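You operate a simulated robot arm through the tools that you are given. There is no shell and no other tool.

You run a simulated robot arm. Do the job below in one go: nothing can be reset, and whatever is moved stays where it is left.

JOB
Raise the heads, shut the lime valve and the gate, turn the fizz off and vent it to zero.

Only the result counts: the job must be done as asked and must still hold three seconds after the hand-in. Knocking over, shifting, dropping, spilling or breaking anything else fails it.

ROBOT AND FRAMES
A 6-joint arm with a two-finger parallel gripper, fixed in place. Base frame: the origin is at the foot of the arm, x ahead of it, y to its left, z up. Readings come in mm, degrees, newtons and seconds.
Its first joint turns from -166.0 to 166.0 degrees. Payload 3.91 kg.
Tool frame: the origin (TCP) lies between the finger pads and is the grasp point; the fingertips stand 30 mm ahead of it; z points along the fingers, y is the line along which they close. The gripper opens to 110 mm. The fingers are 20 mm wide and 10 mm thick; the gripper's body (48 by 112 mm) begins 55 mm behind the TCP.
Orientation is that of the tool frame in the base frame, as [roll, pitch, yaw] about the fixed x, y, z axes, in that order (R = Rz(yaw) Ry(pitch) Rx(roll)). With the fingers straight down and closing along the base's y, the tool's x points along the base's -x, its y along +y and its z along -z.

CONTROLS
- The arm moves only by the tool step_arm. Its argument "commands" is a list of rows, each an object (a shift or turn left out is 0, a gripper value left out holds the last) with "linear": the shift along the tool's x, y, z in units of 400 mm (1.0 is 400 mm), a list of three; "rotation": the turn, a rotation vector about the tool's x, y, z in units of 180 degrees (1.0 is 180 degrees), a list of three; "fingers": the gripper command, from -1 (shut) to 1 (fully open), values between in proportion. In form: [{"linear": [tx, ty, tz], "rotation": [ax, ay, az], "fingers": fingers}, ...]. A call has 1 to 20 rows; each row is the pose to reach, as a shift and turn from the pose commanded when the call began, along the tool's axes at that moment. A call with a number of a shift or a turn outside -1 to 1 is refused whole. A row lasts 0.2 s, in which the tool goes at most 50 mm and 8.6 degrees; a call with a longer step from one row to the next is refused whole, and so is a gripper value outside its range. Where a pose cannot be reached the arm comes as near as it can. A force on the tool above 90 N (or 10 N above the force at the start of the call, whichever is more), or a blocked arm, ends the call early, and 0.2 s more pass. The fingers move at their own pace (about 153 mm/s each) and stop on an object; they squeeze with about 43 N. The grip force told is the motor's: it shows also when the fingers shut on nothing. Time passes only in rows, and 0.2 s behind the last, so rows that repeat a pose let the fingers close. It gives the time, the measured TCP pose, the force on the tool (base axes), the opening and the grip force at its end, in the units of the frame above (readings bear some noise), with the torque about the TCP (base axes, N m) and any sound that the robot's microphone picked up, and new pictures: "pictures" is both (left out), scene, wrist or none.
- Cameras (640 x 400 px; columns grow to the right, rows downward): "scene" is fixed at [54.7, -488.4, 1375]; the picture's right is [-0.27, 0.96, 0.00], its down [-0.23, -0.07, -0.97] and it looks along [-0.93, -0.26, 0.24] (base axes); focal length 214 px, centre (320, 200). "wrist" rides on the gripper at [72, 17, -103] in the tool frame; the picture's right is [-0.23, 0.97, 0.00], its down [-0.76, -0.18, -0.62] and it looks along [-0.61, -0.14, 0.78] (tool axes); focal length 222 px, centre (320, 200). There is no depth. A picture from a camera that has moved, and an enlarged one, comes with that camera's place and axes in the base frame and with its lens. The place of the scene camera against the robot may be out by one fixed shift of up to 18 mm in any direction.
- inspect(camera, box): a new picture of the part [left, top, right, bottom] of that camera's present view, enlarged. No time passes.
- hand_in(): hands the job in; it is judged then, once.

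Nothing tells you positions but the pictures and the camera data. Unless the task says otherwise, let go and move clear before handing in.

The tools are called as name(argument=value, ...) on one line, values as JSON. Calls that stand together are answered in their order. step_arm: Moves the arm, as the interface text tells. Its arguments: {"type":"object","properties":{"commands":{"type":"array"},"pictures":{"type":"string","enum":["both","scene","wrist","none"]}},"required":["commands"]} The other tools are called the same way: inspect (camera, box) takes an enlarged picture of a part of a camera's view; hand_in () hands the job in.

At the start:

```text
time_s: 0.0
ee_pos: [118.8, -454.6, 1392.6]
tcp_rot: [-180.0, 0.0, 179.9]
contact_force: [0.1, 0.3, -0.2]
wrist_torque: [-0.02, -0.01, -0.01]
grip_width: 110.0
grasp_force: 0.2
```

scene: 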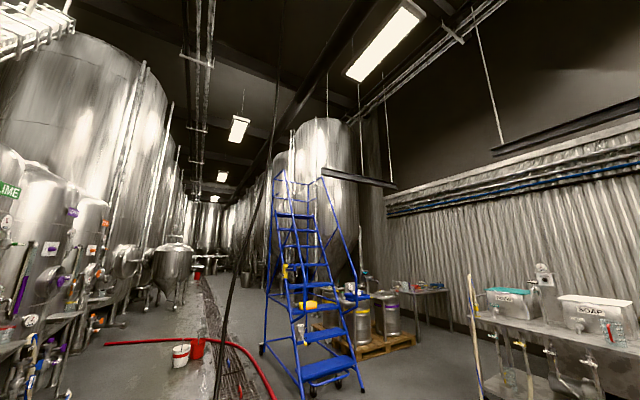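
wrist: 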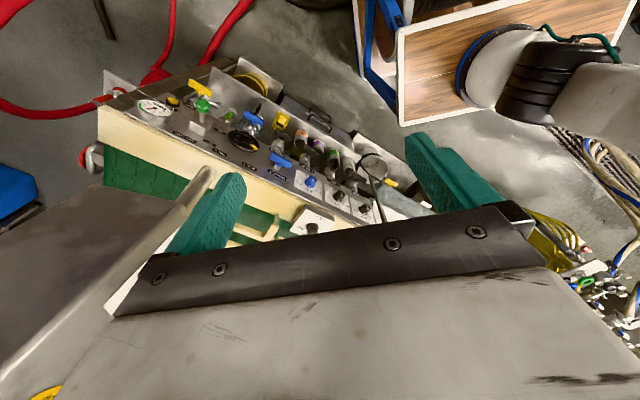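

I see a brewery with the scene camera looking away from the arm, and in the wrist view a control panel with coloured valves, switches and a gauge. I'll look closer at both views before moving anything.

inspect(camera="wrist", box=[90, 50, 250, 150])

inspect(camera="wrist", box=[220, 80, 440, 240])

inspect(camera="scene", box=[0, 130, 160, 400])

inspect(camera="scene", box=[440, 240, 640, 400])

```text
4.00 times, centred on (170, 100) of wrist
camera zoom: at [46.2, -437.6, 1496.6], right [0.23, 0.97, 0.0], down [0.76, -0.18, 0.62], along [0.61, -0.14, -0.78], focal length 888 px, centre (920, 600)
```

zoom: 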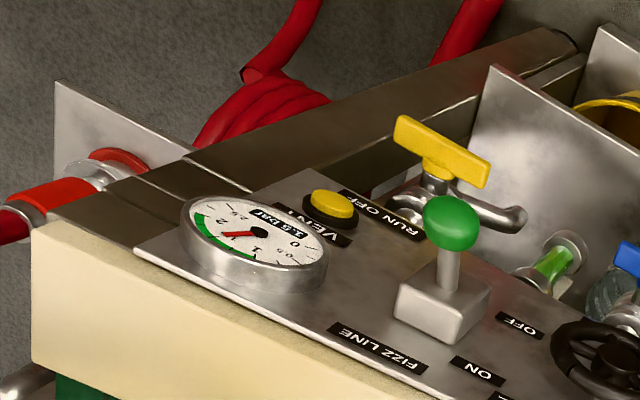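

```text
2.50 times, centred on (330, 160) of wrist
camera zoom: at [46.2, -437.6, 1496.6], right [0.23, 0.97, 0.0], down [0.76, -0.18, 0.62], along [0.61, -0.14, -0.78], focal length 555 px, centre (295, 300)
```

zoom: 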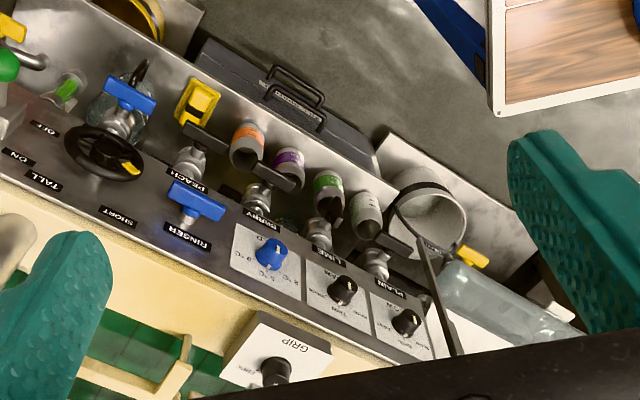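

```text
1.48 times, centred on (80, 265) of scene
camera zoom: at [54.7, -488.4, 1375.0], right [-0.27, 0.96, 0.0], down [-0.23, -0.07, -0.97], along [-0.93, -0.26, 0.24], focal length 318 px, centre (676, 104)
```

zoom: 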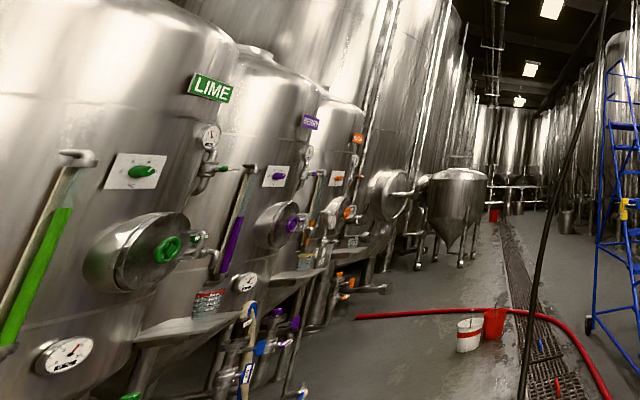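

```text
2.50 times, centred on (540, 320) of scene
camera zoom: at [54.7, -488.4, 1375.0], right [-0.27, 0.96, 0.0], down [-0.23, -0.07, -0.97], along [-0.93, -0.26, 0.24], focal length 536 px, centre (-230, -100)
```

zoom: 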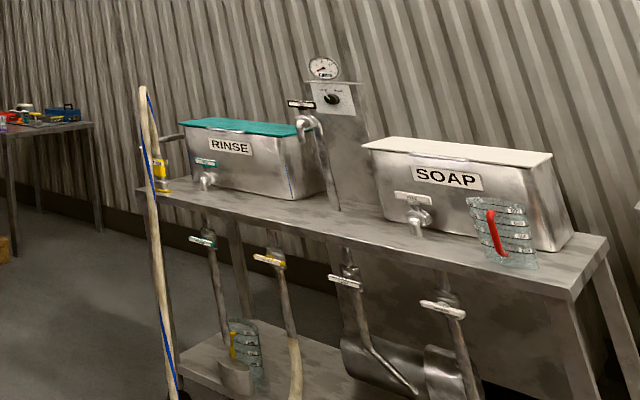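

The wrist view shows a bottling panel (FIZZ LINE ON/OFF, VENT, TALL/SHORT handwheel, fruit valves, RINSER, GRIP knob). I need closer views of the whole panel to find the heads control and the gate.

inspect(camera="wrist", box=[0, 0, 640, 400])

inspect(camera="wrist", box=[90, 120, 330, 270])

inspect(camera="wrist", box=[300, 120, 420, 240])

inspect(camera="wrist", box=[220, 90, 320, 190])

inspect(camera="wrist", box=[480, 180, 640, 340])

```text
1.00 times, centred on (320, 200) of wrist (not enlarged: the box is as wide or as high as the picture)
camera zoom: at [46.2, -437.6, 1496.6], right [0.23, 0.97, 0.0], down [0.76, -0.18, 0.62], along [0.61, -0.14, -0.78], focal length 222 px, centre (320, 200)
```

zoom: 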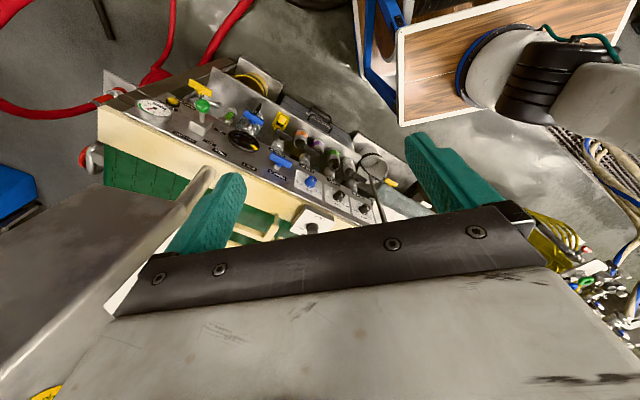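

```text
2.67 times, centred on (210, 195) of wrist
camera zoom: at [46.2, -437.6, 1496.6], right [0.23, 0.97, 0.0], down [0.76, -0.18, 0.62], along [0.61, -0.14, -0.78], focal length 592 px, centre (613, 213)
```

zoom: 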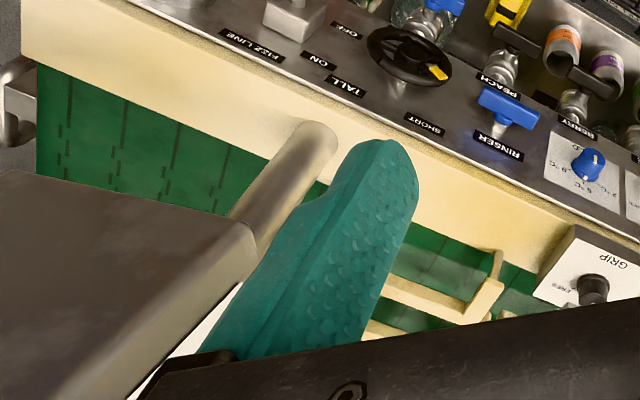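

```text
3.33 times, centred on (360, 180) of wrist
camera zoom: at [46.2, -437.6, 1496.6], right [0.23, 0.97, 0.0], down [0.76, -0.18, 0.62], along [0.61, -0.14, -0.78], focal length 740 px, centre (187, 267)
```

zoom: 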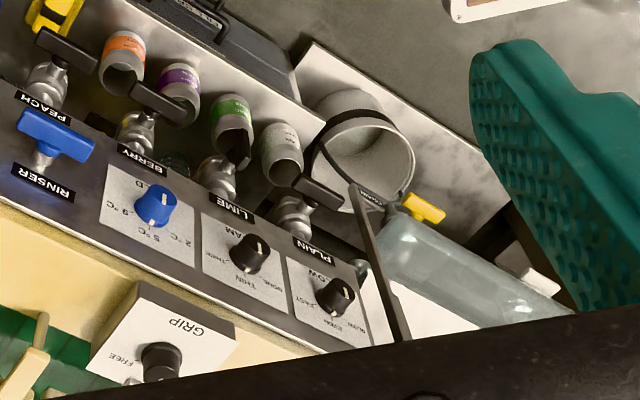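

```text
4.00 times, centred on (270, 140) of wrist
camera zoom: at [46.2, -437.6, 1496.6], right [0.23, 0.97, 0.0], down [0.76, -0.18, 0.62], along [0.61, -0.14, -0.78], focal length 888 px, centre (520, 440)
```

zoom: 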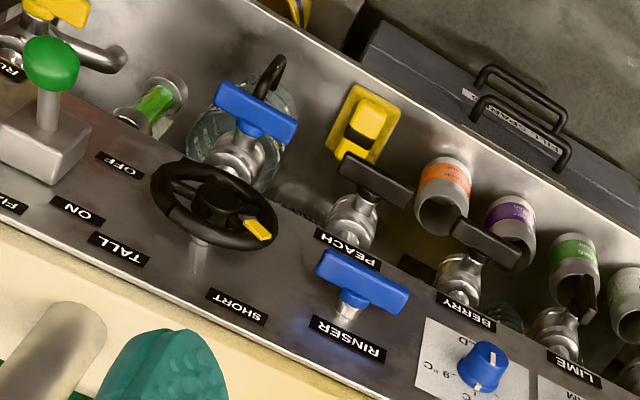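

```text
2.50 times, centred on (560, 260) of wrist
camera zoom: at [46.2, -437.6, 1496.6], right [0.23, 0.97, 0.0], down [0.76, -0.18, 0.62], along [0.61, -0.14, -0.78], focal length 555 px, centre (-280, 50)
```

zoom: 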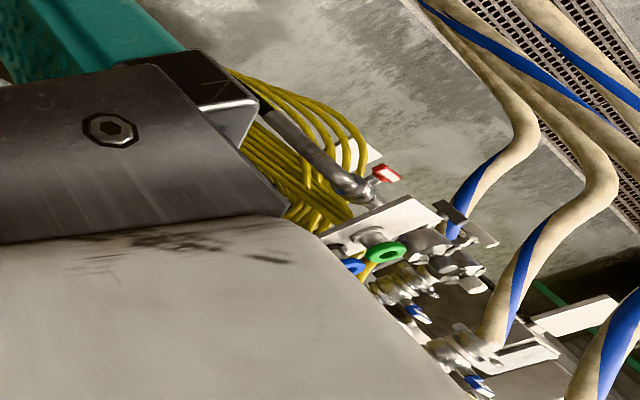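

The panel has its labels facing away from the robot. The lime handle stands crosswise to its neighbours. A plate and rod in the lower left are unclear, so I'll turn the tool slowly in place to see more.

step_arm(commands=[{"rotation": [0, 0, 0.045], "fingers": 1}, {"rotation": [0, 0, 0.09]}, {"rotation": [0, 0, 0.135]}, {"rotation": [0, 0, 0.18]}, {"rotation": [0, 0, 0.22]}], pictures="both")

```text
time_s: 1.2
ee_pos: [117.4, -453.2, 1393.3]
tcp_rot: [-179.9, 0.1, 140.3]
contact_force: [0.8, 0.0, -0.6]
wrist_torque: [0.03, -0.03, 0.02]
grip_width: 110.1
grasp_force: 0.1
camera wrist: at [73.1, -394.8, 1496.5], right [0.8, 0.6, 0.0], down [0.47, -0.62, 0.62], along [0.38, -0.5, -0.78], focal length 222 px, centre (320, 200)
```

scene: 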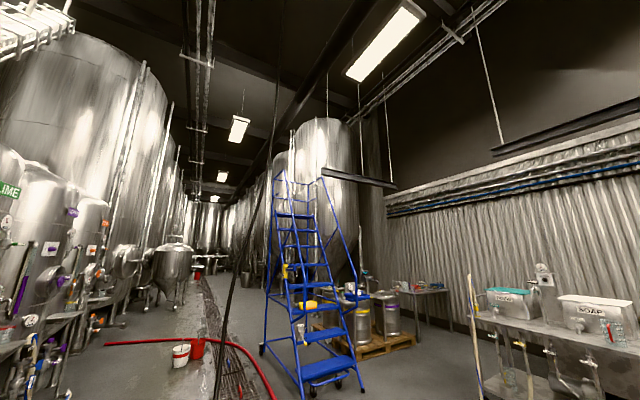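
wrist: 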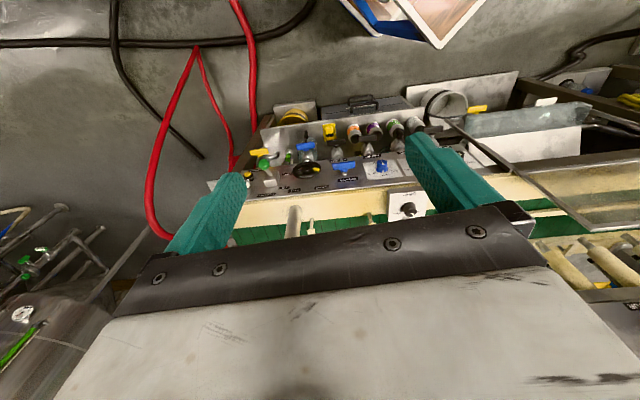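

Now the panel is squarely in view, extending right along a conveyor and rails. I'll zoom in on the right side, where a lever and possible gate appear.

inspect(camera="wrist", box=[400, 60, 640, 210])

inspect(camera="wrist", box=[220, 80, 420, 205])

inspect(camera="wrist", box=[480, 170, 640, 310])

inspect(camera="wrist", box=[220, 150, 440, 250])

```text
2.67 times, centred on (520, 135) of wrist
camera zoom: at [73.1, -394.8, 1496.5], right [0.8, 0.6, 0.0], down [0.47, -0.62, 0.62], along [0.38, -0.5, -0.78], focal length 592 px, centre (-213, 373)
```

zoom: 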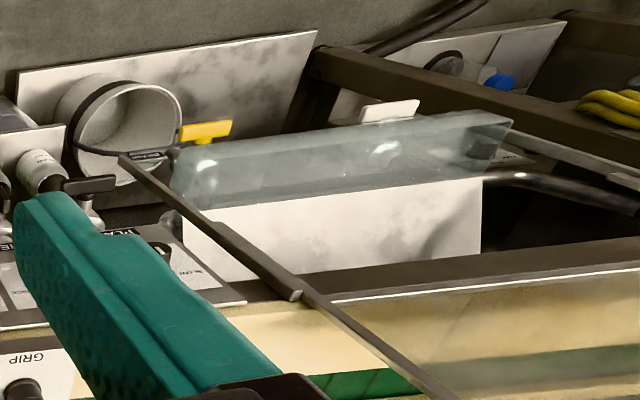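

```text
3.20 times, centred on (320, 142) of wrist
camera zoom: at [73.1, -394.8, 1496.5], right [0.8, 0.6, 0.0], down [0.47, -0.62, 0.62], along [0.38, -0.5, -0.78], focal length 711 px, centre (320, 384)
```

zoom: 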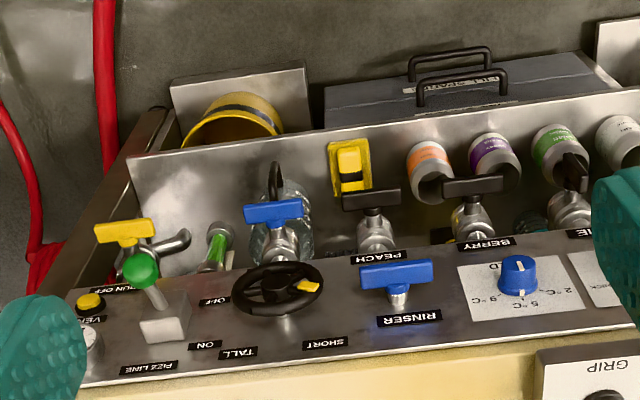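

```text
2.86 times, centred on (560, 240) of wrist
camera zoom: at [73.1, -394.8, 1496.5], right [0.8, 0.6, 0.0], down [0.47, -0.62, 0.62], along [0.38, -0.5, -0.78], focal length 635 px, centre (-366, 86)
```

zoom: 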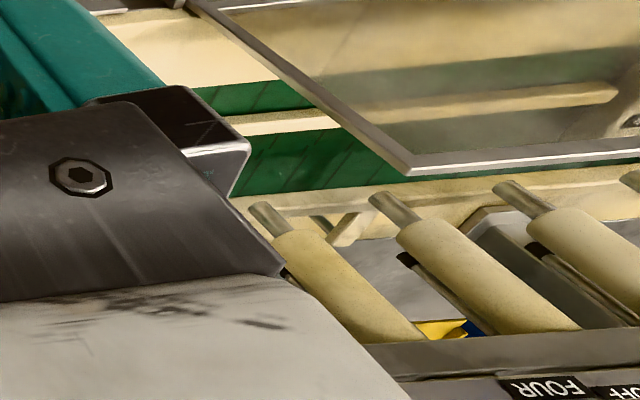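

```text
2.91 times, centred on (330, 200) of wrist
camera zoom: at [73.1, -394.8, 1496.5], right [0.8, 0.6, 0.0], down [0.47, -0.62, 0.62], along [0.38, -0.5, -0.78], focal length 646 px, centre (291, 200)
```

zoom: 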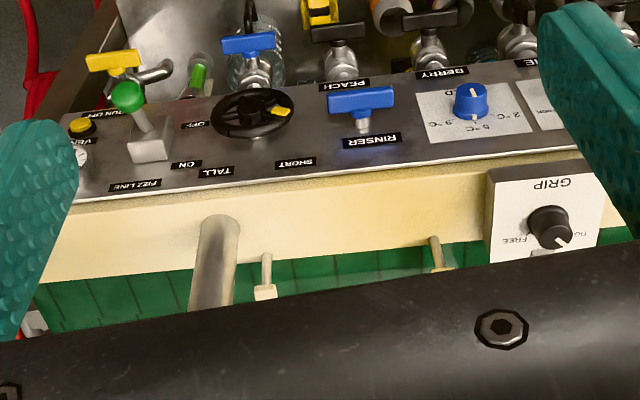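

The panel view is clearer, but no gate label is visible yet; further right are a clear guard, rollers and labels such as FOUR and OFF. I'll swing the camera toward that side to look for the gate and the heads.

step_arm(commands=[{"rotation": [0, 0, -0.045]}, {"rotation": [0, 0, -0.09]}, {"rotation": [0, 0, -0.135]}, {"rotation": [0, 0, -0.18]}, {"rotation": [0, 0, -0.225]}, {"rotation": [0, 0, -0.27]}, {"rotation": [0, 0, -0.315]}, {"rotation": [0, 0, -0.36]}, {"rotation": [0, 0, -0.405]}, {"rotation": [0, 0, -0.45]}], pictures="wrist")

```text
time_s: 3.4
ee_pos: [117.3, -454.5, 1392.4]
tcp_rot: [-179.9, -0.2, -138.6]
contact_force: [-0.4, -0.3, 0.1]
wrist_torque: [0.0, 0.0, -0.01]
grip_width: 110.1
grasp_force: 0.0
camera wrist: at [52.3, -490.3, 1496.4], right [-0.48, 0.88, 0.0], down [0.69, 0.37, 0.62], along [0.55, 0.29, -0.78], focal length 222 px, centre (320, 200)
```

wrist: 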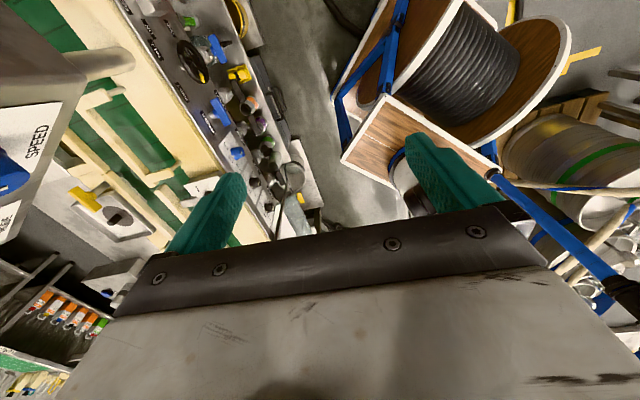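

A box labelled SPEED stands at the left, near the conveyor, with other fittings around it. I'll zoom in on these.

inspect(camera="wrist", box=[0, 0, 160, 130])

inspect(camera="wrist", box=[0, 90, 180, 250])

inspect(camera="wrist", box=[0, 240, 130, 400])

inspect(camera="wrist", box=[120, 0, 330, 210])

inspect(camera="wrist", box=[200, 120, 340, 250])

```text
3.08 times, centred on (80, 65) of wrist
camera zoom: at [52.3, -490.3, 1496.4], right [-0.48, 0.88, 0.0], down [0.69, 0.37, 0.62], along [0.55, 0.29, -0.78], focal length 684 px, centre (1058, 615)
```

zoom: 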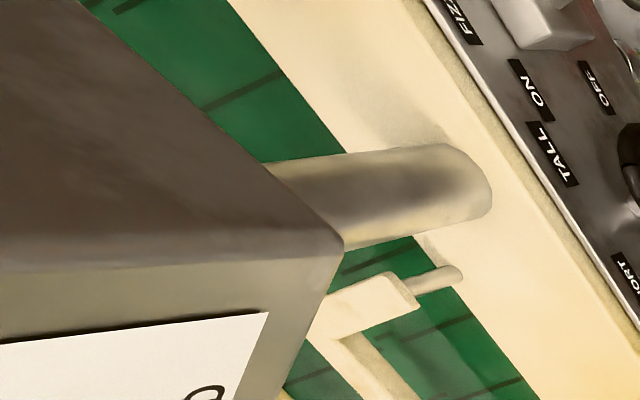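

```text
2.50 times, centred on (90, 170) of wrist
camera zoom: at [52.3, -490.3, 1496.4], right [-0.48, 0.88, 0.0], down [0.69, 0.37, 0.62], along [0.55, 0.29, -0.78], focal length 555 px, centre (895, 275)
```

zoom: 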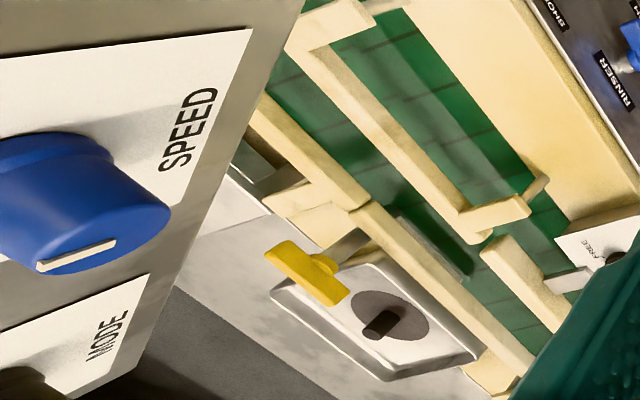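

```text
2.50 times, centred on (65, 320) of wrist
camera zoom: at [52.3, -490.3, 1496.4], right [-0.48, 0.88, 0.0], down [0.69, 0.37, 0.62], along [0.55, 0.29, -0.78], focal length 555 px, centre (958, -100)
```

zoom: 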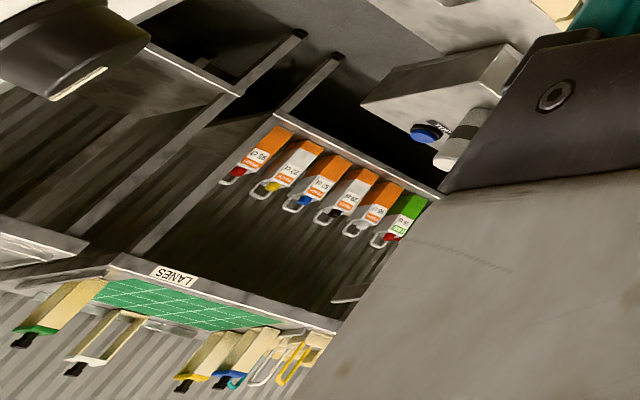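

```text
1.90 times, centred on (225, 105) of wrist
camera zoom: at [52.3, -490.3, 1496.4], right [-0.48, 0.88, 0.0], down [0.69, 0.37, 0.62], along [0.55, 0.29, -0.78], focal length 423 px, centre (501, 381)
```

zoom: 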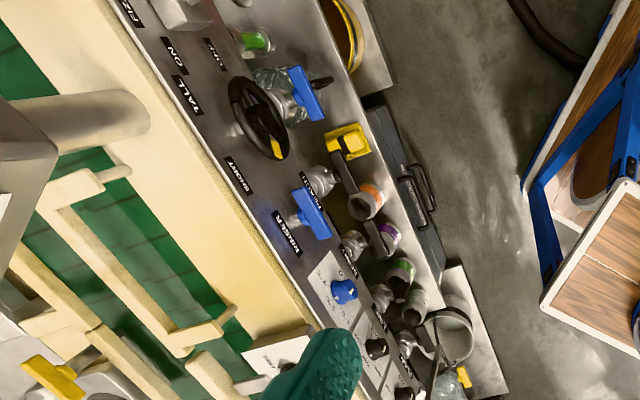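

```text
3.08 times, centred on (270, 185) of wrist
camera zoom: at [52.3, -490.3, 1496.4], right [-0.48, 0.88, 0.0], down [0.69, 0.37, 0.62], along [0.55, 0.29, -0.78], focal length 684 px, centre (474, 246)
```

zoom: 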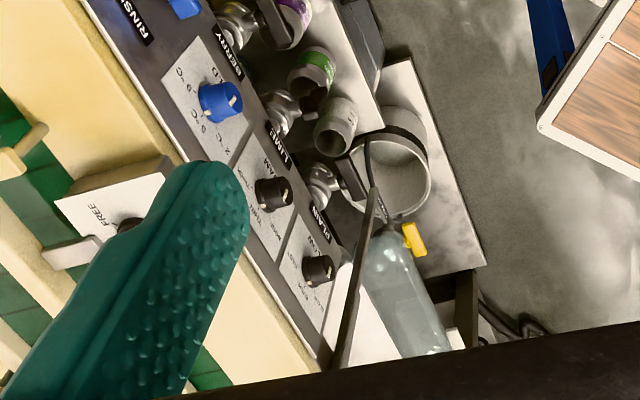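

The wrist camera's image is upside down: image-up points toward the robot, so the labels read correctly from the robot's side. I place the RINSER valve near (380, -660, 815). I'll turn back and lower the camera toward the panel for close views.

step_arm(commands=[{"rotation": [0, 0, 0.045]}, {"rotation": [0, 0, 0.09]}, {"rotation": [0, 0, 0.135]}, {"rotation": [0, 0, 0.18]}, {"rotation": [0, 0, 0.225]}, {"rotation": [0, 0, 0.27]}, {"rotation": [0, 0, 0.315]}, {"rotation": [0, 0, 0.36]}, {"rotation": [0, 0, 0.405]}, {"rotation": [0, 0, 0.445]}, {"rotation": [0, 0, 0.445], "linear": [0, 0, 0.1]}, {"rotation": [0, 0, 0.445], "linear": [0, 0, 0.2]}, {"rotation": [0, 0, 0.445], "linear": [0, 0, 0.3]}, {"rotation": [0, 0, 0.445], "linear": [0, 0, 0.4]}], pictures="wrist")

```text
time_s: 6.4
ee_pos: [115.7, -456.4, 1234.5]
tcp_rot: [-179.9, 0.0, 141.4]
contact_force: [-0.3, 1.0, 0.4]
wrist_torque: [-0.01, 0.06, -0.01]
grip_width: 110.1
grasp_force: 0.1
camera wrist: at [70.2, -398.3, 1338.1], right [0.79, 0.62, 0.0], down [0.48, -0.61, 0.63], along [0.39, -0.49, -0.78], focal length 222 px, centre (320, 200)
```

wrist: 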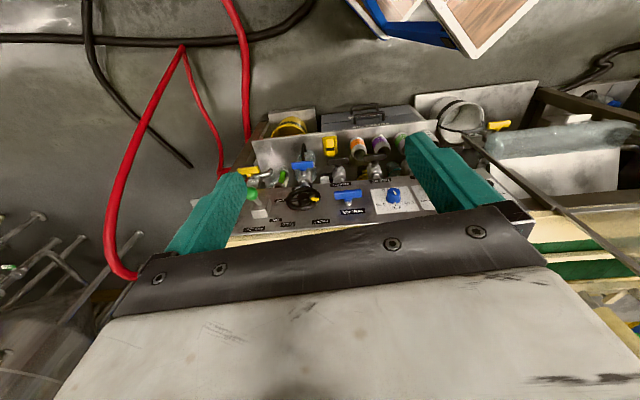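

The way down is clear; the panel is coming into view. I'll keep approaching to read the labels.

step_arm(commands=[{"linear": [-0.05, 0.02, 0.08]}, {"linear": [-0.1, 0.04, 0.16]}, {"linear": [-0.15, 0.06, 0.24]}, {"linear": [-0.2, 0.08, 0.32]}, {"linear": [-0.25, 0.1, 0.4]}], pictures="wrist")

```text
time_s: 7.6
ee_pos: [220.5, -485.4, 1075.2]
tcp_rot: [-179.9, 0.1, 141.2]
contact_force: [0.1, -0.4, -0.7]
wrist_torque: [-0.03, -0.02, -0.04]
grip_width: 110.0
grasp_force: 0.0
camera wrist: at [174.3, -426.6, 1177.4], right [0.79, 0.62, 0.0], down [0.48, -0.61, 0.63], along [0.39, -0.49, -0.78], focal length 222 px, centre (320, 200)
```

wrist: 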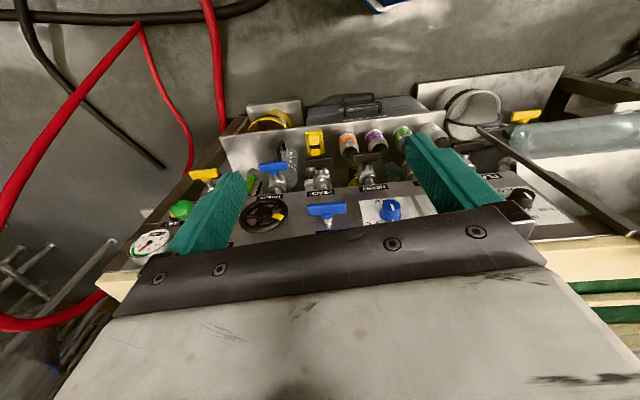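

inspect(camera="wrist", box=[90, 90, 330, 250])

inspect(camera="wrist", box=[280, 90, 440, 230])

inspect(camera="wrist", box=[400, 50, 640, 240])

```text
2.50 times, centred on (210, 170) of wrist
camera zoom: at [174.3, -426.6, 1177.4], right [0.79, 0.62, 0.0], down [0.48, -0.61, 0.63], along [0.39, -0.49, -0.78], focal length 555 px, centre (595, 275)
```

zoom: 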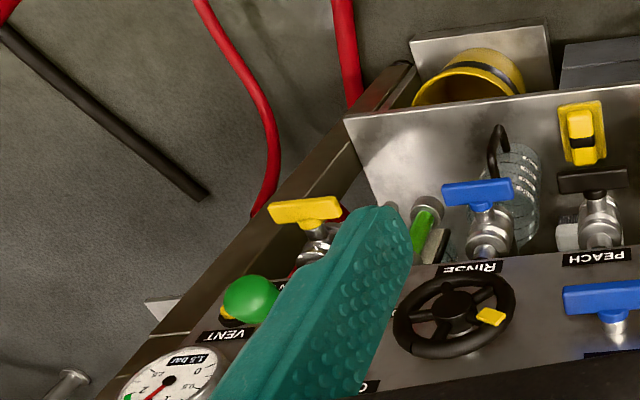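

```text
2.86 times, centred on (360, 160) of wrist
camera zoom: at [174.3, -426.6, 1177.4], right [0.79, 0.62, 0.0], down [0.48, -0.61, 0.63], along [0.39, -0.49, -0.78], focal length 635 px, centre (206, 314)
```

zoom: 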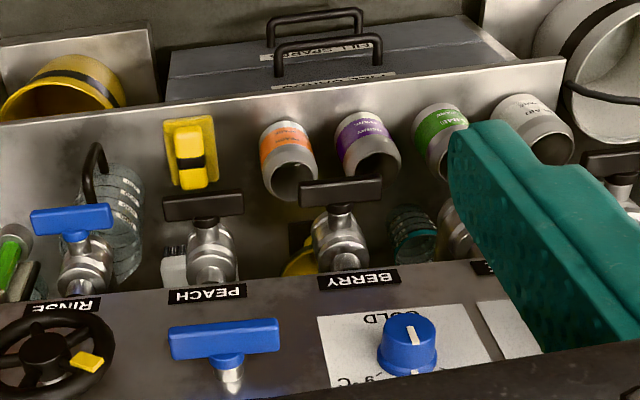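

```text
2.11 times, centred on (520, 145) of wrist
camera zoom: at [174.3, -426.6, 1177.4], right [0.79, 0.62, 0.0], down [0.48, -0.61, 0.63], along [0.39, -0.49, -0.78], focal length 468 px, centre (-101, 316)
```

zoom: 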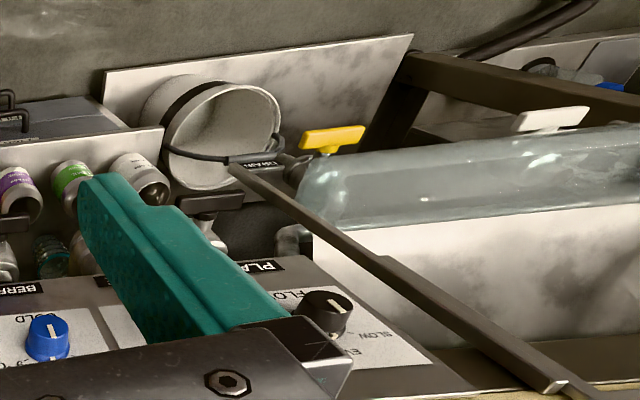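

I read VENT, RINSE, PEACH, BERRY and the gauge at 1.5 bar, but a console marked SPEED/MODE and its pole stand somewhere above the panel's far-left part. Before working there I'll back up and tilt the camera outward to see what stands in the way.

step_arm(commands=[{"linear": [0.05, -0.02, -0.08]}, {"linear": [0.1, -0.04, -0.16]}, {"linear": [0.15, -0.06, -0.24]}, {"linear": [0.2, -0.08, -0.32]}, {"linear": [0.25, -0.1, -0.4]}, {"linear": [0.25, -0.1, -0.5]}, {"linear": [0.25, -0.1, -0.6]}, {"linear": [0.25, -0.1, -0.7]}, {"linear": [0.25, -0.1, -0.8]}, {"linear": [0.25, -0.1, -0.8], "rotation": [0, -0.04, 0]}, {"linear": [0.25, -0.1, -0.8], "rotation": [0, -0.08, 0]}, {"linear": [0.25, -0.1, -0.8], "rotation": [0, -0.12, 0]}, {"linear": [0.25, -0.1, -0.8], "rotation": [0, -0.16, 0]}, {"linear": [0.25, -0.1, -0.8], "rotation": [0, -0.2, 0]}], pictures="wrist")

```text
time_s: 10.6
ee_pos: [118.9, -454.8, 1393.9]
tcp_rot: [-179.9, 36.3, 141.4]
contact_force: [0.1, -0.3, 0.2]
wrist_torque: [0.02, 0.04, -0.05]
grip_width: 109.9
grasp_force: 0.0
camera wrist: at [36.5, -367.6, 1434.1], right [0.75, 0.65, 0.13], down [0.08, -0.29, 0.95], along [0.65, -0.71, -0.27], focal length 222 px, centre (320, 200)
```

wrist: 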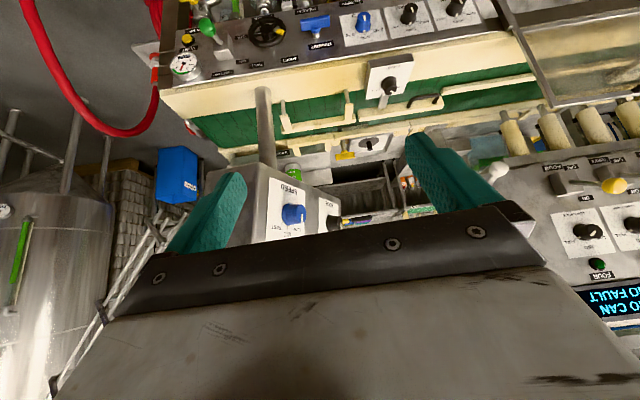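

Now I see it properly: a SPEED/MODE console stands on a pole beyond the panel, with a second control face (FOUR, NO FAULT, a display) to the right of the rollers. I'll zoom into this view for details.

inspect(camera="wrist", box=[150, 0, 350, 120])

inspect(camera="wrist", box=[330, 0, 530, 120])

inspect(camera="wrist", box=[250, 60, 450, 240])

inspect(camera="wrist", box=[480, 80, 640, 320])

```text
3.20 times, centred on (250, 60) of wrist
camera zoom: at [36.5, -367.6, 1434.1], right [0.75, 0.65, 0.13], down [0.08, -0.29, 0.95], along [0.65, -0.71, -0.27], focal length 711 px, centre (544, 648)
```

zoom: 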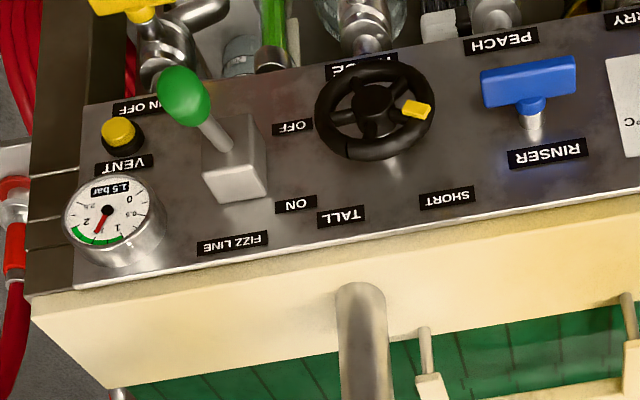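

```text
3.20 times, centred on (430, 60) of wrist
camera zoom: at [36.5, -367.6, 1434.1], right [0.75, 0.65, 0.13], down [0.08, -0.29, 0.95], along [0.65, -0.71, -0.27], focal length 711 px, centre (-32, 648)
```

zoom: 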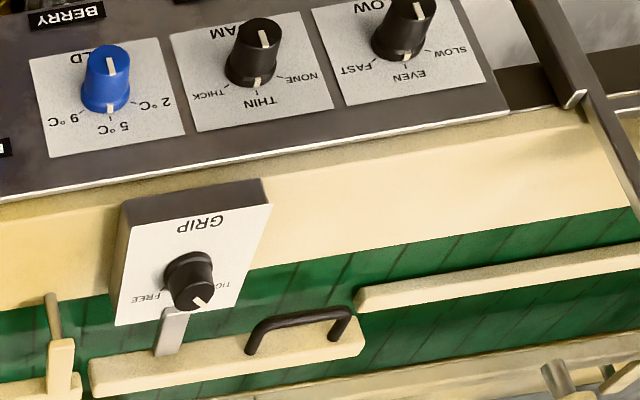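

```text
2.22 times, centred on (350, 150) of wrist
camera zoom: at [36.5, -367.6, 1434.1], right [0.75, 0.65, 0.13], down [0.08, -0.29, 0.95], along [0.65, -0.71, -0.27], focal length 494 px, centre (253, 311)
```

zoom: 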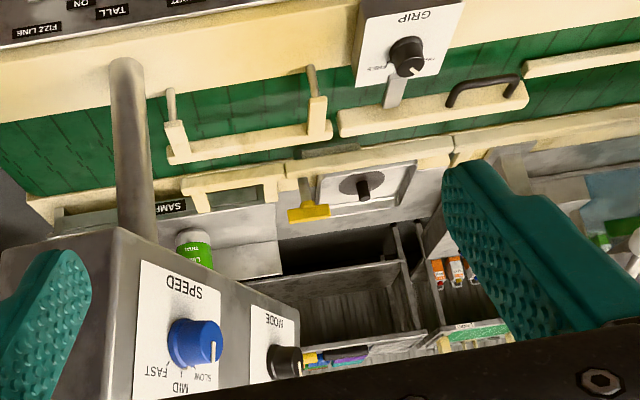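

```text
1.67 times, centred on (560, 200) of wrist
camera zoom: at [36.5, -367.6, 1434.1], right [0.75, 0.65, 0.13], down [0.08, -0.29, 0.95], along [0.65, -0.71, -0.27], focal length 370 px, centre (-80, 200)
```

zoom: 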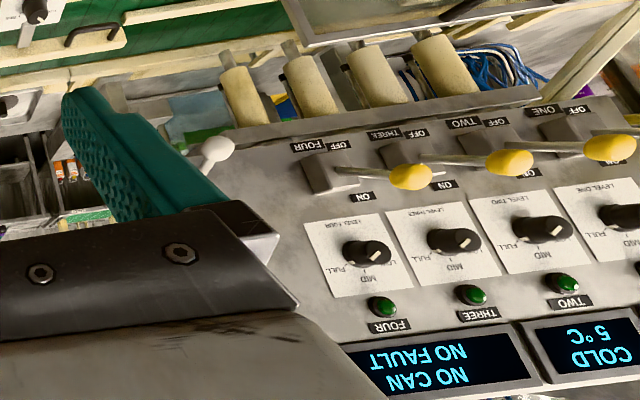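

The fizz lever has OFF on the near side and ON on the far side, and the panel seems to slope. I'll lower the tilted camera to look at the panel from its front and measure it.

step_arm(commands=[{"linear": [0.06, 0, 0.08]}, {"linear": [0.12, 0, 0.16]}, {"linear": [0.18, 0, 0.24]}, {"linear": [0.24, 0, 0.32]}, {"linear": [0.3, 0, 0.4]}, {"linear": [0.36, 0, 0.48]}, {"linear": [0.42, 0, 0.56]}], pictures="wrist")

```text
time_s: 12.2
ee_pos: [115.1, -453.0, 1110.4]
tcp_rot: [-179.7, 36.0, 141.3]
contact_force: [0.4, 0.8, 0.3]
wrist_torque: [0.0, 0.01, -0.01]
grip_width: 110.0
grasp_force: 0.0
camera wrist: at [33.1, -365.4, 1151.2], right [0.75, 0.65, 0.13], down [0.08, -0.29, 0.95], along [0.65, -0.71, -0.27], focal length 222 px, centre (320, 200)
```

wrist: 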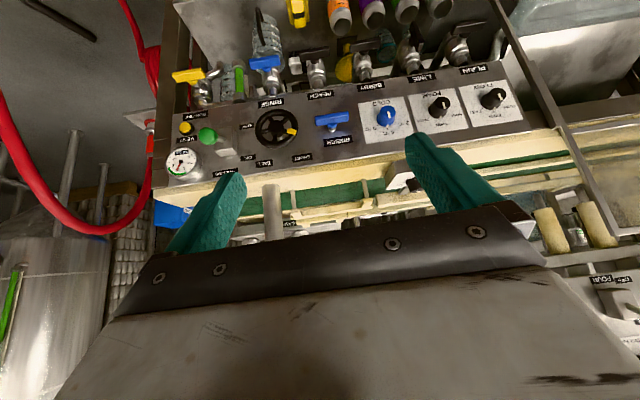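

This is a good front view of the panel. I'll zoom in on each section.

inspect(camera="wrist", box=[150, 50, 310, 190])

inspect(camera="wrist", box=[240, 30, 400, 170])

inspect(camera="wrist", box=[360, 0, 560, 150])

inspect(camera="wrist", box=[170, 0, 370, 120])

inspect(camera="wrist", box=[480, 0, 640, 140])

```text
2.86 times, centred on (230, 120) of wrist
camera zoom: at [33.1, -365.4, 1151.2], right [0.75, 0.65, 0.13], down [0.08, -0.29, 0.95], along [0.65, -0.71, -0.27], focal length 635 px, centre (577, 429)
```

zoom: 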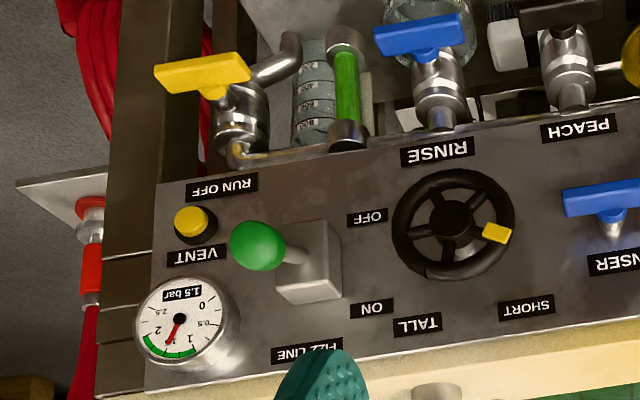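

```text
2.86 times, centred on (320, 100) of wrist
camera zoom: at [33.1, -365.4, 1151.2], right [0.75, 0.65, 0.13], down [0.08, -0.29, 0.95], along [0.65, -0.71, -0.27], focal length 635 px, centre (320, 486)
```

zoom: 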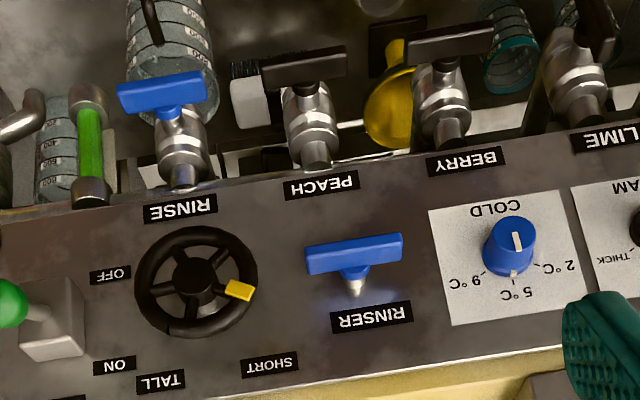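

```text
2.67 times, centred on (460, 75) of wrist
camera zoom: at [33.1, -365.4, 1151.2], right [0.75, 0.65, 0.13], down [0.08, -0.29, 0.95], along [0.65, -0.71, -0.27], focal length 592 px, centre (-53, 533)
```

zoom: 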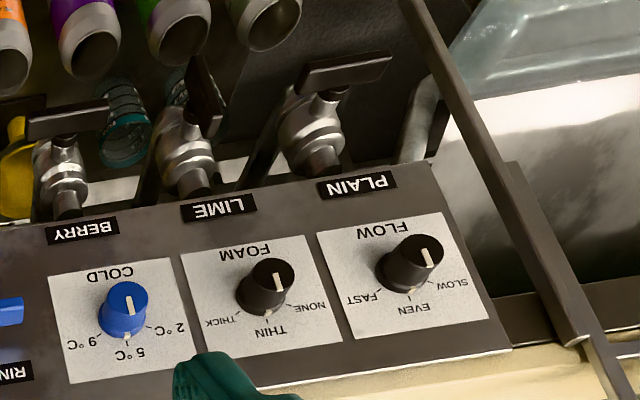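

```text
3.20 times, centred on (270, 60) of wrist
camera zoom: at [33.1, -365.4, 1151.2], right [0.75, 0.65, 0.13], down [0.08, -0.29, 0.95], along [0.65, -0.71, -0.27], focal length 711 px, centre (480, 648)
```

zoom: 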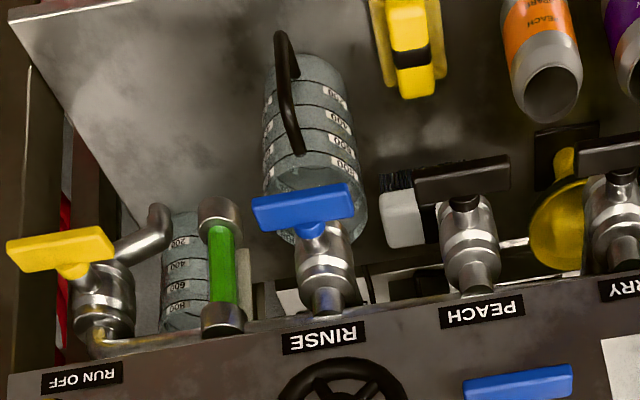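

```text
2.86 times, centred on (560, 70) of wrist
camera zoom: at [33.1, -365.4, 1151.2], right [0.75, 0.65, 0.13], down [0.08, -0.29, 0.95], along [0.65, -0.71, -0.27], focal length 635 px, centre (-366, 571)
```

zoom: 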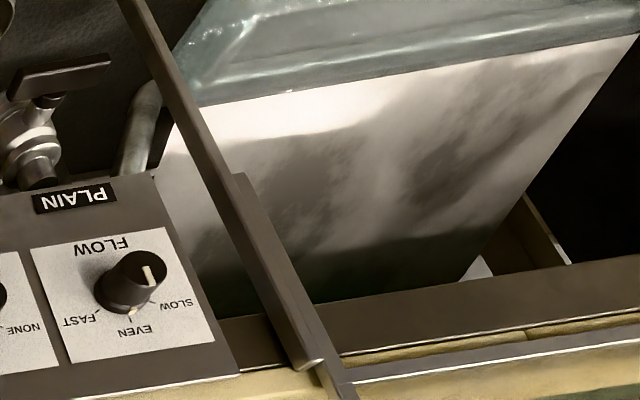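

The panel face turns out to be vertical, about 747 mm out along (0.70, -0.71), with the fizz ball near (147, -780, 880), VENT near (129, -912, 787) and the lime valve on the lower row. I still need the gate and the heads, so I'll raise and swing the camera toward the right-hand control face.

step_arm(commands=[{"linear": [-0.05, 0, -0.0675]}, {"linear": [-0.1, 0, -0.135]}, {"linear": [-0.15, 0, -0.2025]}, {"linear": [-0.2, 0, -0.27]}, {"linear": [-0.25, 0, -0.3375]}, {"linear": [-0.294, 0, -0.4045]}, {"linear": [-0.294, 0, -0.4045], "rotation": [-0.024, 0, -0.033]}, {"linear": [-0.294, 0, -0.4045], "rotation": [-0.048, 0, -0.066]}, {"linear": [-0.294, 0, -0.4045], "rotation": [-0.072, 0, -0.099]}, {"linear": [-0.294, 0, -0.4045], "rotation": [-0.096, 0, -0.132]}, {"linear": [-0.294, 0, -0.4045], "rotation": [-0.12, 0, -0.165]}, {"linear": [-0.294, 0, -0.4045], "rotation": [-0.147, 0, -0.202]}], pictures="wrist")

```text
time_s: 14.8
ee_pos: [114.5, -450.9, 1312.9]
tcp_rot: [-179.9, 36.0, -173.5]
contact_force: [0.3, 0.3, -0.1]
wrist_torque: [-0.02, -0.03, -0.01]
grip_width: 109.9
grasp_force: 0.0
camera wrist: at [-6.0, -448.9, 1353.3], right [0.07, 0.99, 0.13], down [0.27, -0.15, 0.95], along [0.96, -0.04, -0.28], focal length 222 px, centre (320, 200)
```

wrist: 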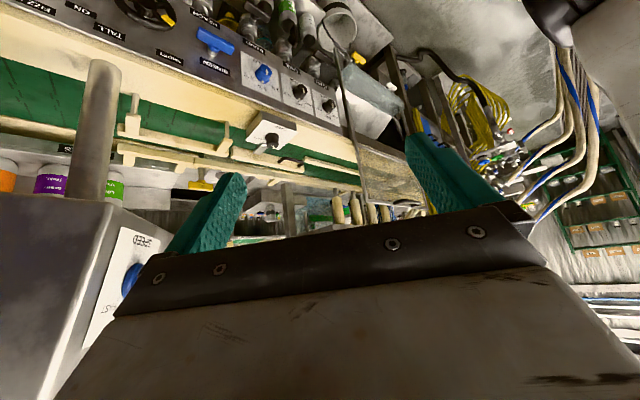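

The console and pole are clear of the area I need; the roller section lies further right. I'll shut the fingers for a freer view and slide the camera along the machine, facing it squarely.

step_arm(commands=[{"linear": [-0.049, 0.0576, 0.0588], "rotation": [0.0184, 0, 0.0252], "fingers": -1}, {"linear": [-0.098, 0.115, 0.1175], "rotation": [0.0367, 0, 0.0505]}, {"linear": [-0.147, 0.173, 0.176], "rotation": [0.055, 0, 0.0757]}, {"linear": [-0.196, 0.2305, 0.235], "rotation": [0.0735, 0, 0.101]}, {"linear": [-0.245, 0.288, 0.294], "rotation": [0.092, 0, 0.126]}, {"linear": [-0.294, 0.346, 0.3525], "rotation": [0.11, 0, 0.1515]}, {"linear": [-0.343, 0.403, 0.411], "rotation": [0.1286, 0, 0.1767]}, {"linear": [-0.392, 0.461, 0.47], "rotation": [0.147, 0, 0.202]}], pictures="wrist")

```text
time_s: 16.6
ee_pos: [328.6, -242.7, 1250.8]
tcp_rot: [-179.9, 36.1, 140.2]
contact_force: [0.5, 1.2, 0.0]
wrist_torque: [-0.06, 0.05, -0.08]
grip_width: 0.0
grasp_force: 37.7
camera wrist: at [248.0, -154.4, 1292.7], right [0.76, 0.63, 0.13], down [0.08, -0.3, 0.95], along [0.64, -0.72, -0.28], focal length 222 px, centre (320, 200)
```

wrist: 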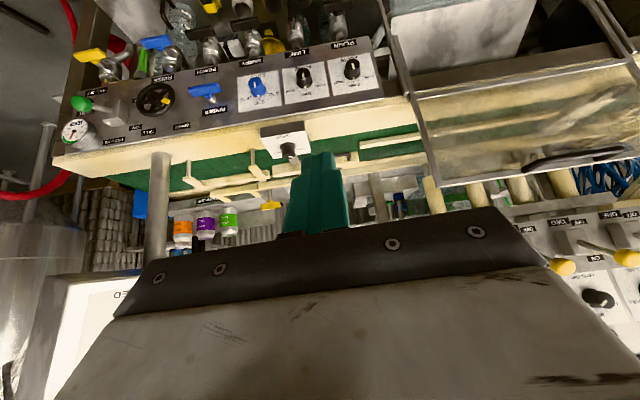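

I see a clear guard door with a dark handle to the right of the panel, rollers, and the lever face. I'll zoom in on these.

inspect(camera="wrist", box=[380, 0, 640, 220])

inspect(camera="wrist", box=[130, 100, 440, 260])

inspect(camera="wrist", box=[500, 170, 640, 330])

inspect(camera="wrist", box=[210, 20, 400, 150])

inspect(camera="wrist", box=[50, 20, 210, 150])

```text
1.82 times, centred on (510, 110) of wrist
camera zoom: at [248.0, -154.4, 1292.7], right [0.76, 0.63, 0.13], down [0.08, -0.3, 0.95], along [0.64, -0.72, -0.28], focal length 404 px, centre (-26, 364)
```

zoom: 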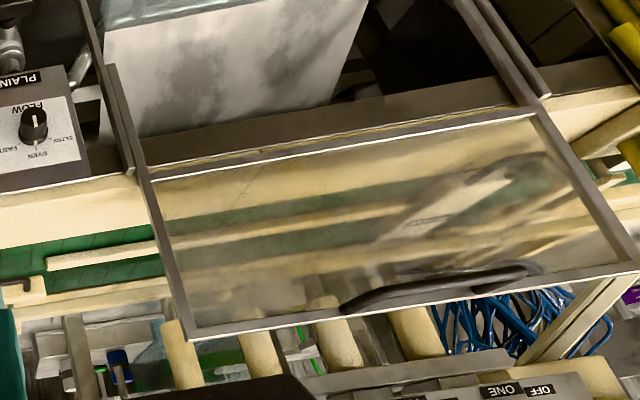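

```text
2.06 times, centred on (285, 180) of wrist
camera zoom: at [248.0, -154.4, 1292.7], right [0.76, 0.63, 0.13], down [0.08, -0.3, 0.95], along [0.64, -0.72, -0.28], focal length 459 px, centre (392, 241)
```

zoom: 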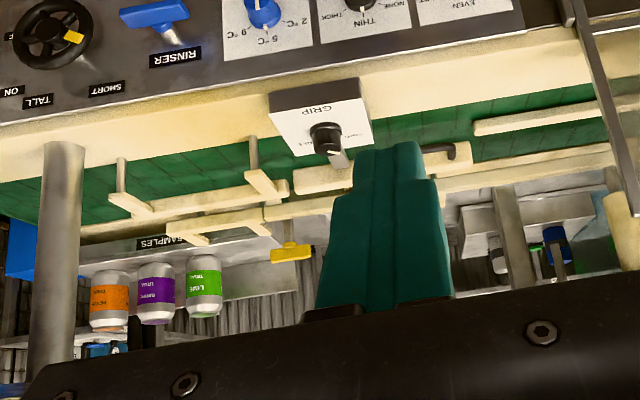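

```text
2.50 times, centred on (570, 250) of wrist
camera zoom: at [248.0, -154.4, 1292.7], right [0.76, 0.63, 0.13], down [0.08, -0.3, 0.95], along [0.64, -0.72, -0.28], focal length 555 px, centre (-305, 75)
```

zoom: 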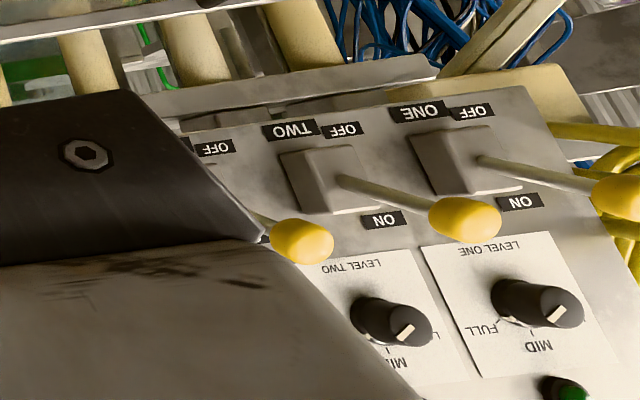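

```text
3.08 times, centred on (305, 85) of wrist
camera zoom: at [248.0, -154.4, 1292.7], right [0.76, 0.63, 0.13], down [0.08, -0.3, 0.95], along [0.64, -0.72, -0.28], focal length 684 px, centre (366, 554)
```

zoom: 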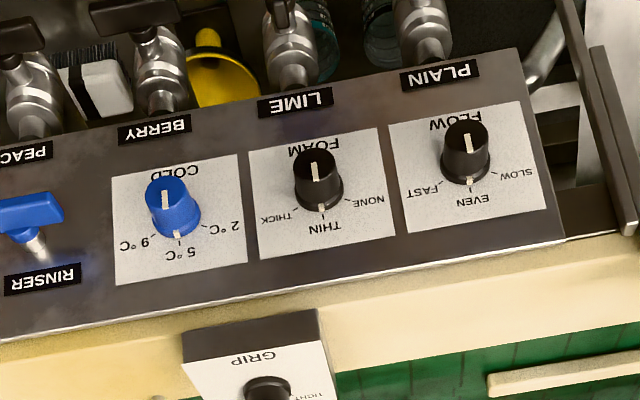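

```text
3.08 times, centred on (130, 85) of wrist
camera zoom: at [248.0, -154.4, 1292.7], right [0.76, 0.63, 0.13], down [0.08, -0.3, 0.95], along [0.64, -0.72, -0.28], focal length 684 px, centre (905, 554)
```

zoom: 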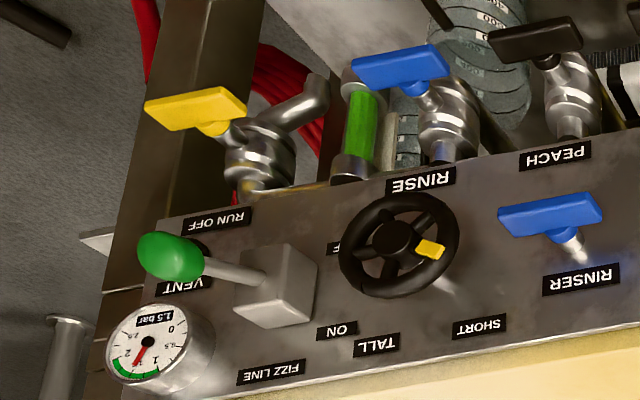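

The clear guard with the dark handle sits in vertical side rails right of the panel, near n = 750, and may be the gate. I'll slide further right to see its full extent and any labels.

step_arm(commands=[{"linear": [-0.008, 0.11, 0.006]}, {"linear": [-0.016, 0.22, 0.012]}, {"linear": [-0.024, 0.33, 0.018]}, {"linear": [-0.033, 0.44, 0.024]}, {"linear": [-0.041, 0.55, 0.03]}, {"linear": [-0.049, 0.66, 0.036]}], pictures="wrist")

```text
time_s: 17.1
ee_pos: [307.7, -246.3, 1244.4]
tcp_rot: [178.8, 34.4, 123.3]
contact_force: [-1.0, 0.6, 0.1]
wrist_torque: [-0.02, -0.04, 0.03]
grip_width: 0.0
grasp_force: 37.9
stopped in row 2: the arm was blocked; the commanded pose is now the measured one
camera wrist: at [254.1, -139.2, 1289.7], right [0.91, 0.39, 0.14], down [-0.01, -0.34, 0.94], along [0.41, -0.86, -0.31], focal length 222 px, centre (320, 200)
```

wrist: 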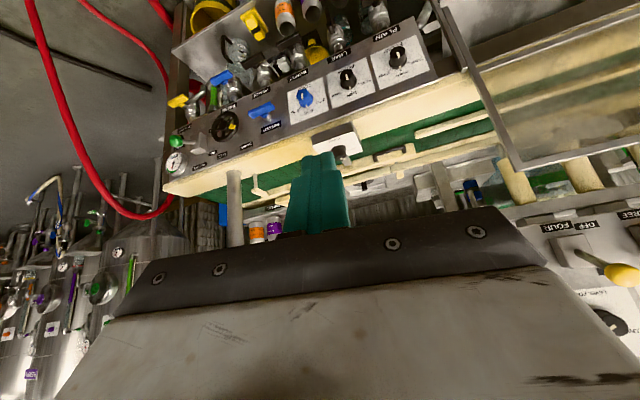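

The arm was blocked by its own limits (no contact) when close-in and tilted. I'll straighten the tool to point down first, then move outward.

step_arm(commands=[{"rotation": [0, 0.04, 0]}, {"rotation": [0, 0.08, 0]}, {"rotation": [0, 0.12, 0]}, {"rotation": [0, 0.16, 0]}, {"rotation": [0, 0.191, 0]}], pictures="wrist")

```text
time_s: 17.7
ee_pos: [271.1, -229.1, 1256.3]
tcp_rot: [-179.0, 23.7, 115.2]
contact_force: [-0.9, 0.3, 0.6]
wrist_torque: [0.01, -0.01, -0.01]
grip_width: 0.0
grasp_force: 38.0
stopped in row 3: the arm was blocked; the commanded pose is now the measured one
camera wrist: at [242.7, -124.1, 1322.4], right [0.97, 0.22, 0.07], down [0.04, -0.48, 0.88], along [0.23, -0.85, -0.47], focal length 222 px, centre (320, 200)
```

wrist: 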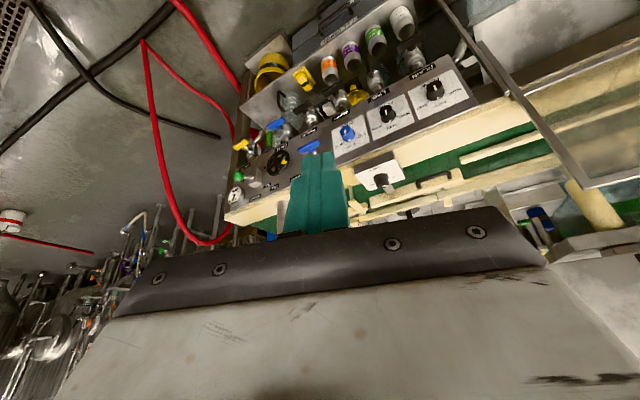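

The tool drifted inward toward the base axis, which is the limit. I'll move it straight outward before turning any further.

step_arm(commands=[{"linear": [-0.083, 0.04, 0.0365]}, {"linear": [-0.166, 0.08, 0.073]}, {"linear": [-0.249, 0.12, 0.11]}, {"linear": [-0.332, 0.16, 0.146]}, {"linear": [-0.4155, 0.201, 0.1825]}], pictures="none")

```text
time_s: 18.3
ee_pos: [255.0, -248.4, 1275.1]
tcp_rot: [-178.0, 28.7, 102.5]
contact_force: [0.5, 0.2, 0.1]
wrist_torque: [-0.01, 0.01, 0.03]
grip_width: 0.0
grasp_force: 37.3
stopped in row 2: the arm was blocked; the commanded pose is now the measured one
```

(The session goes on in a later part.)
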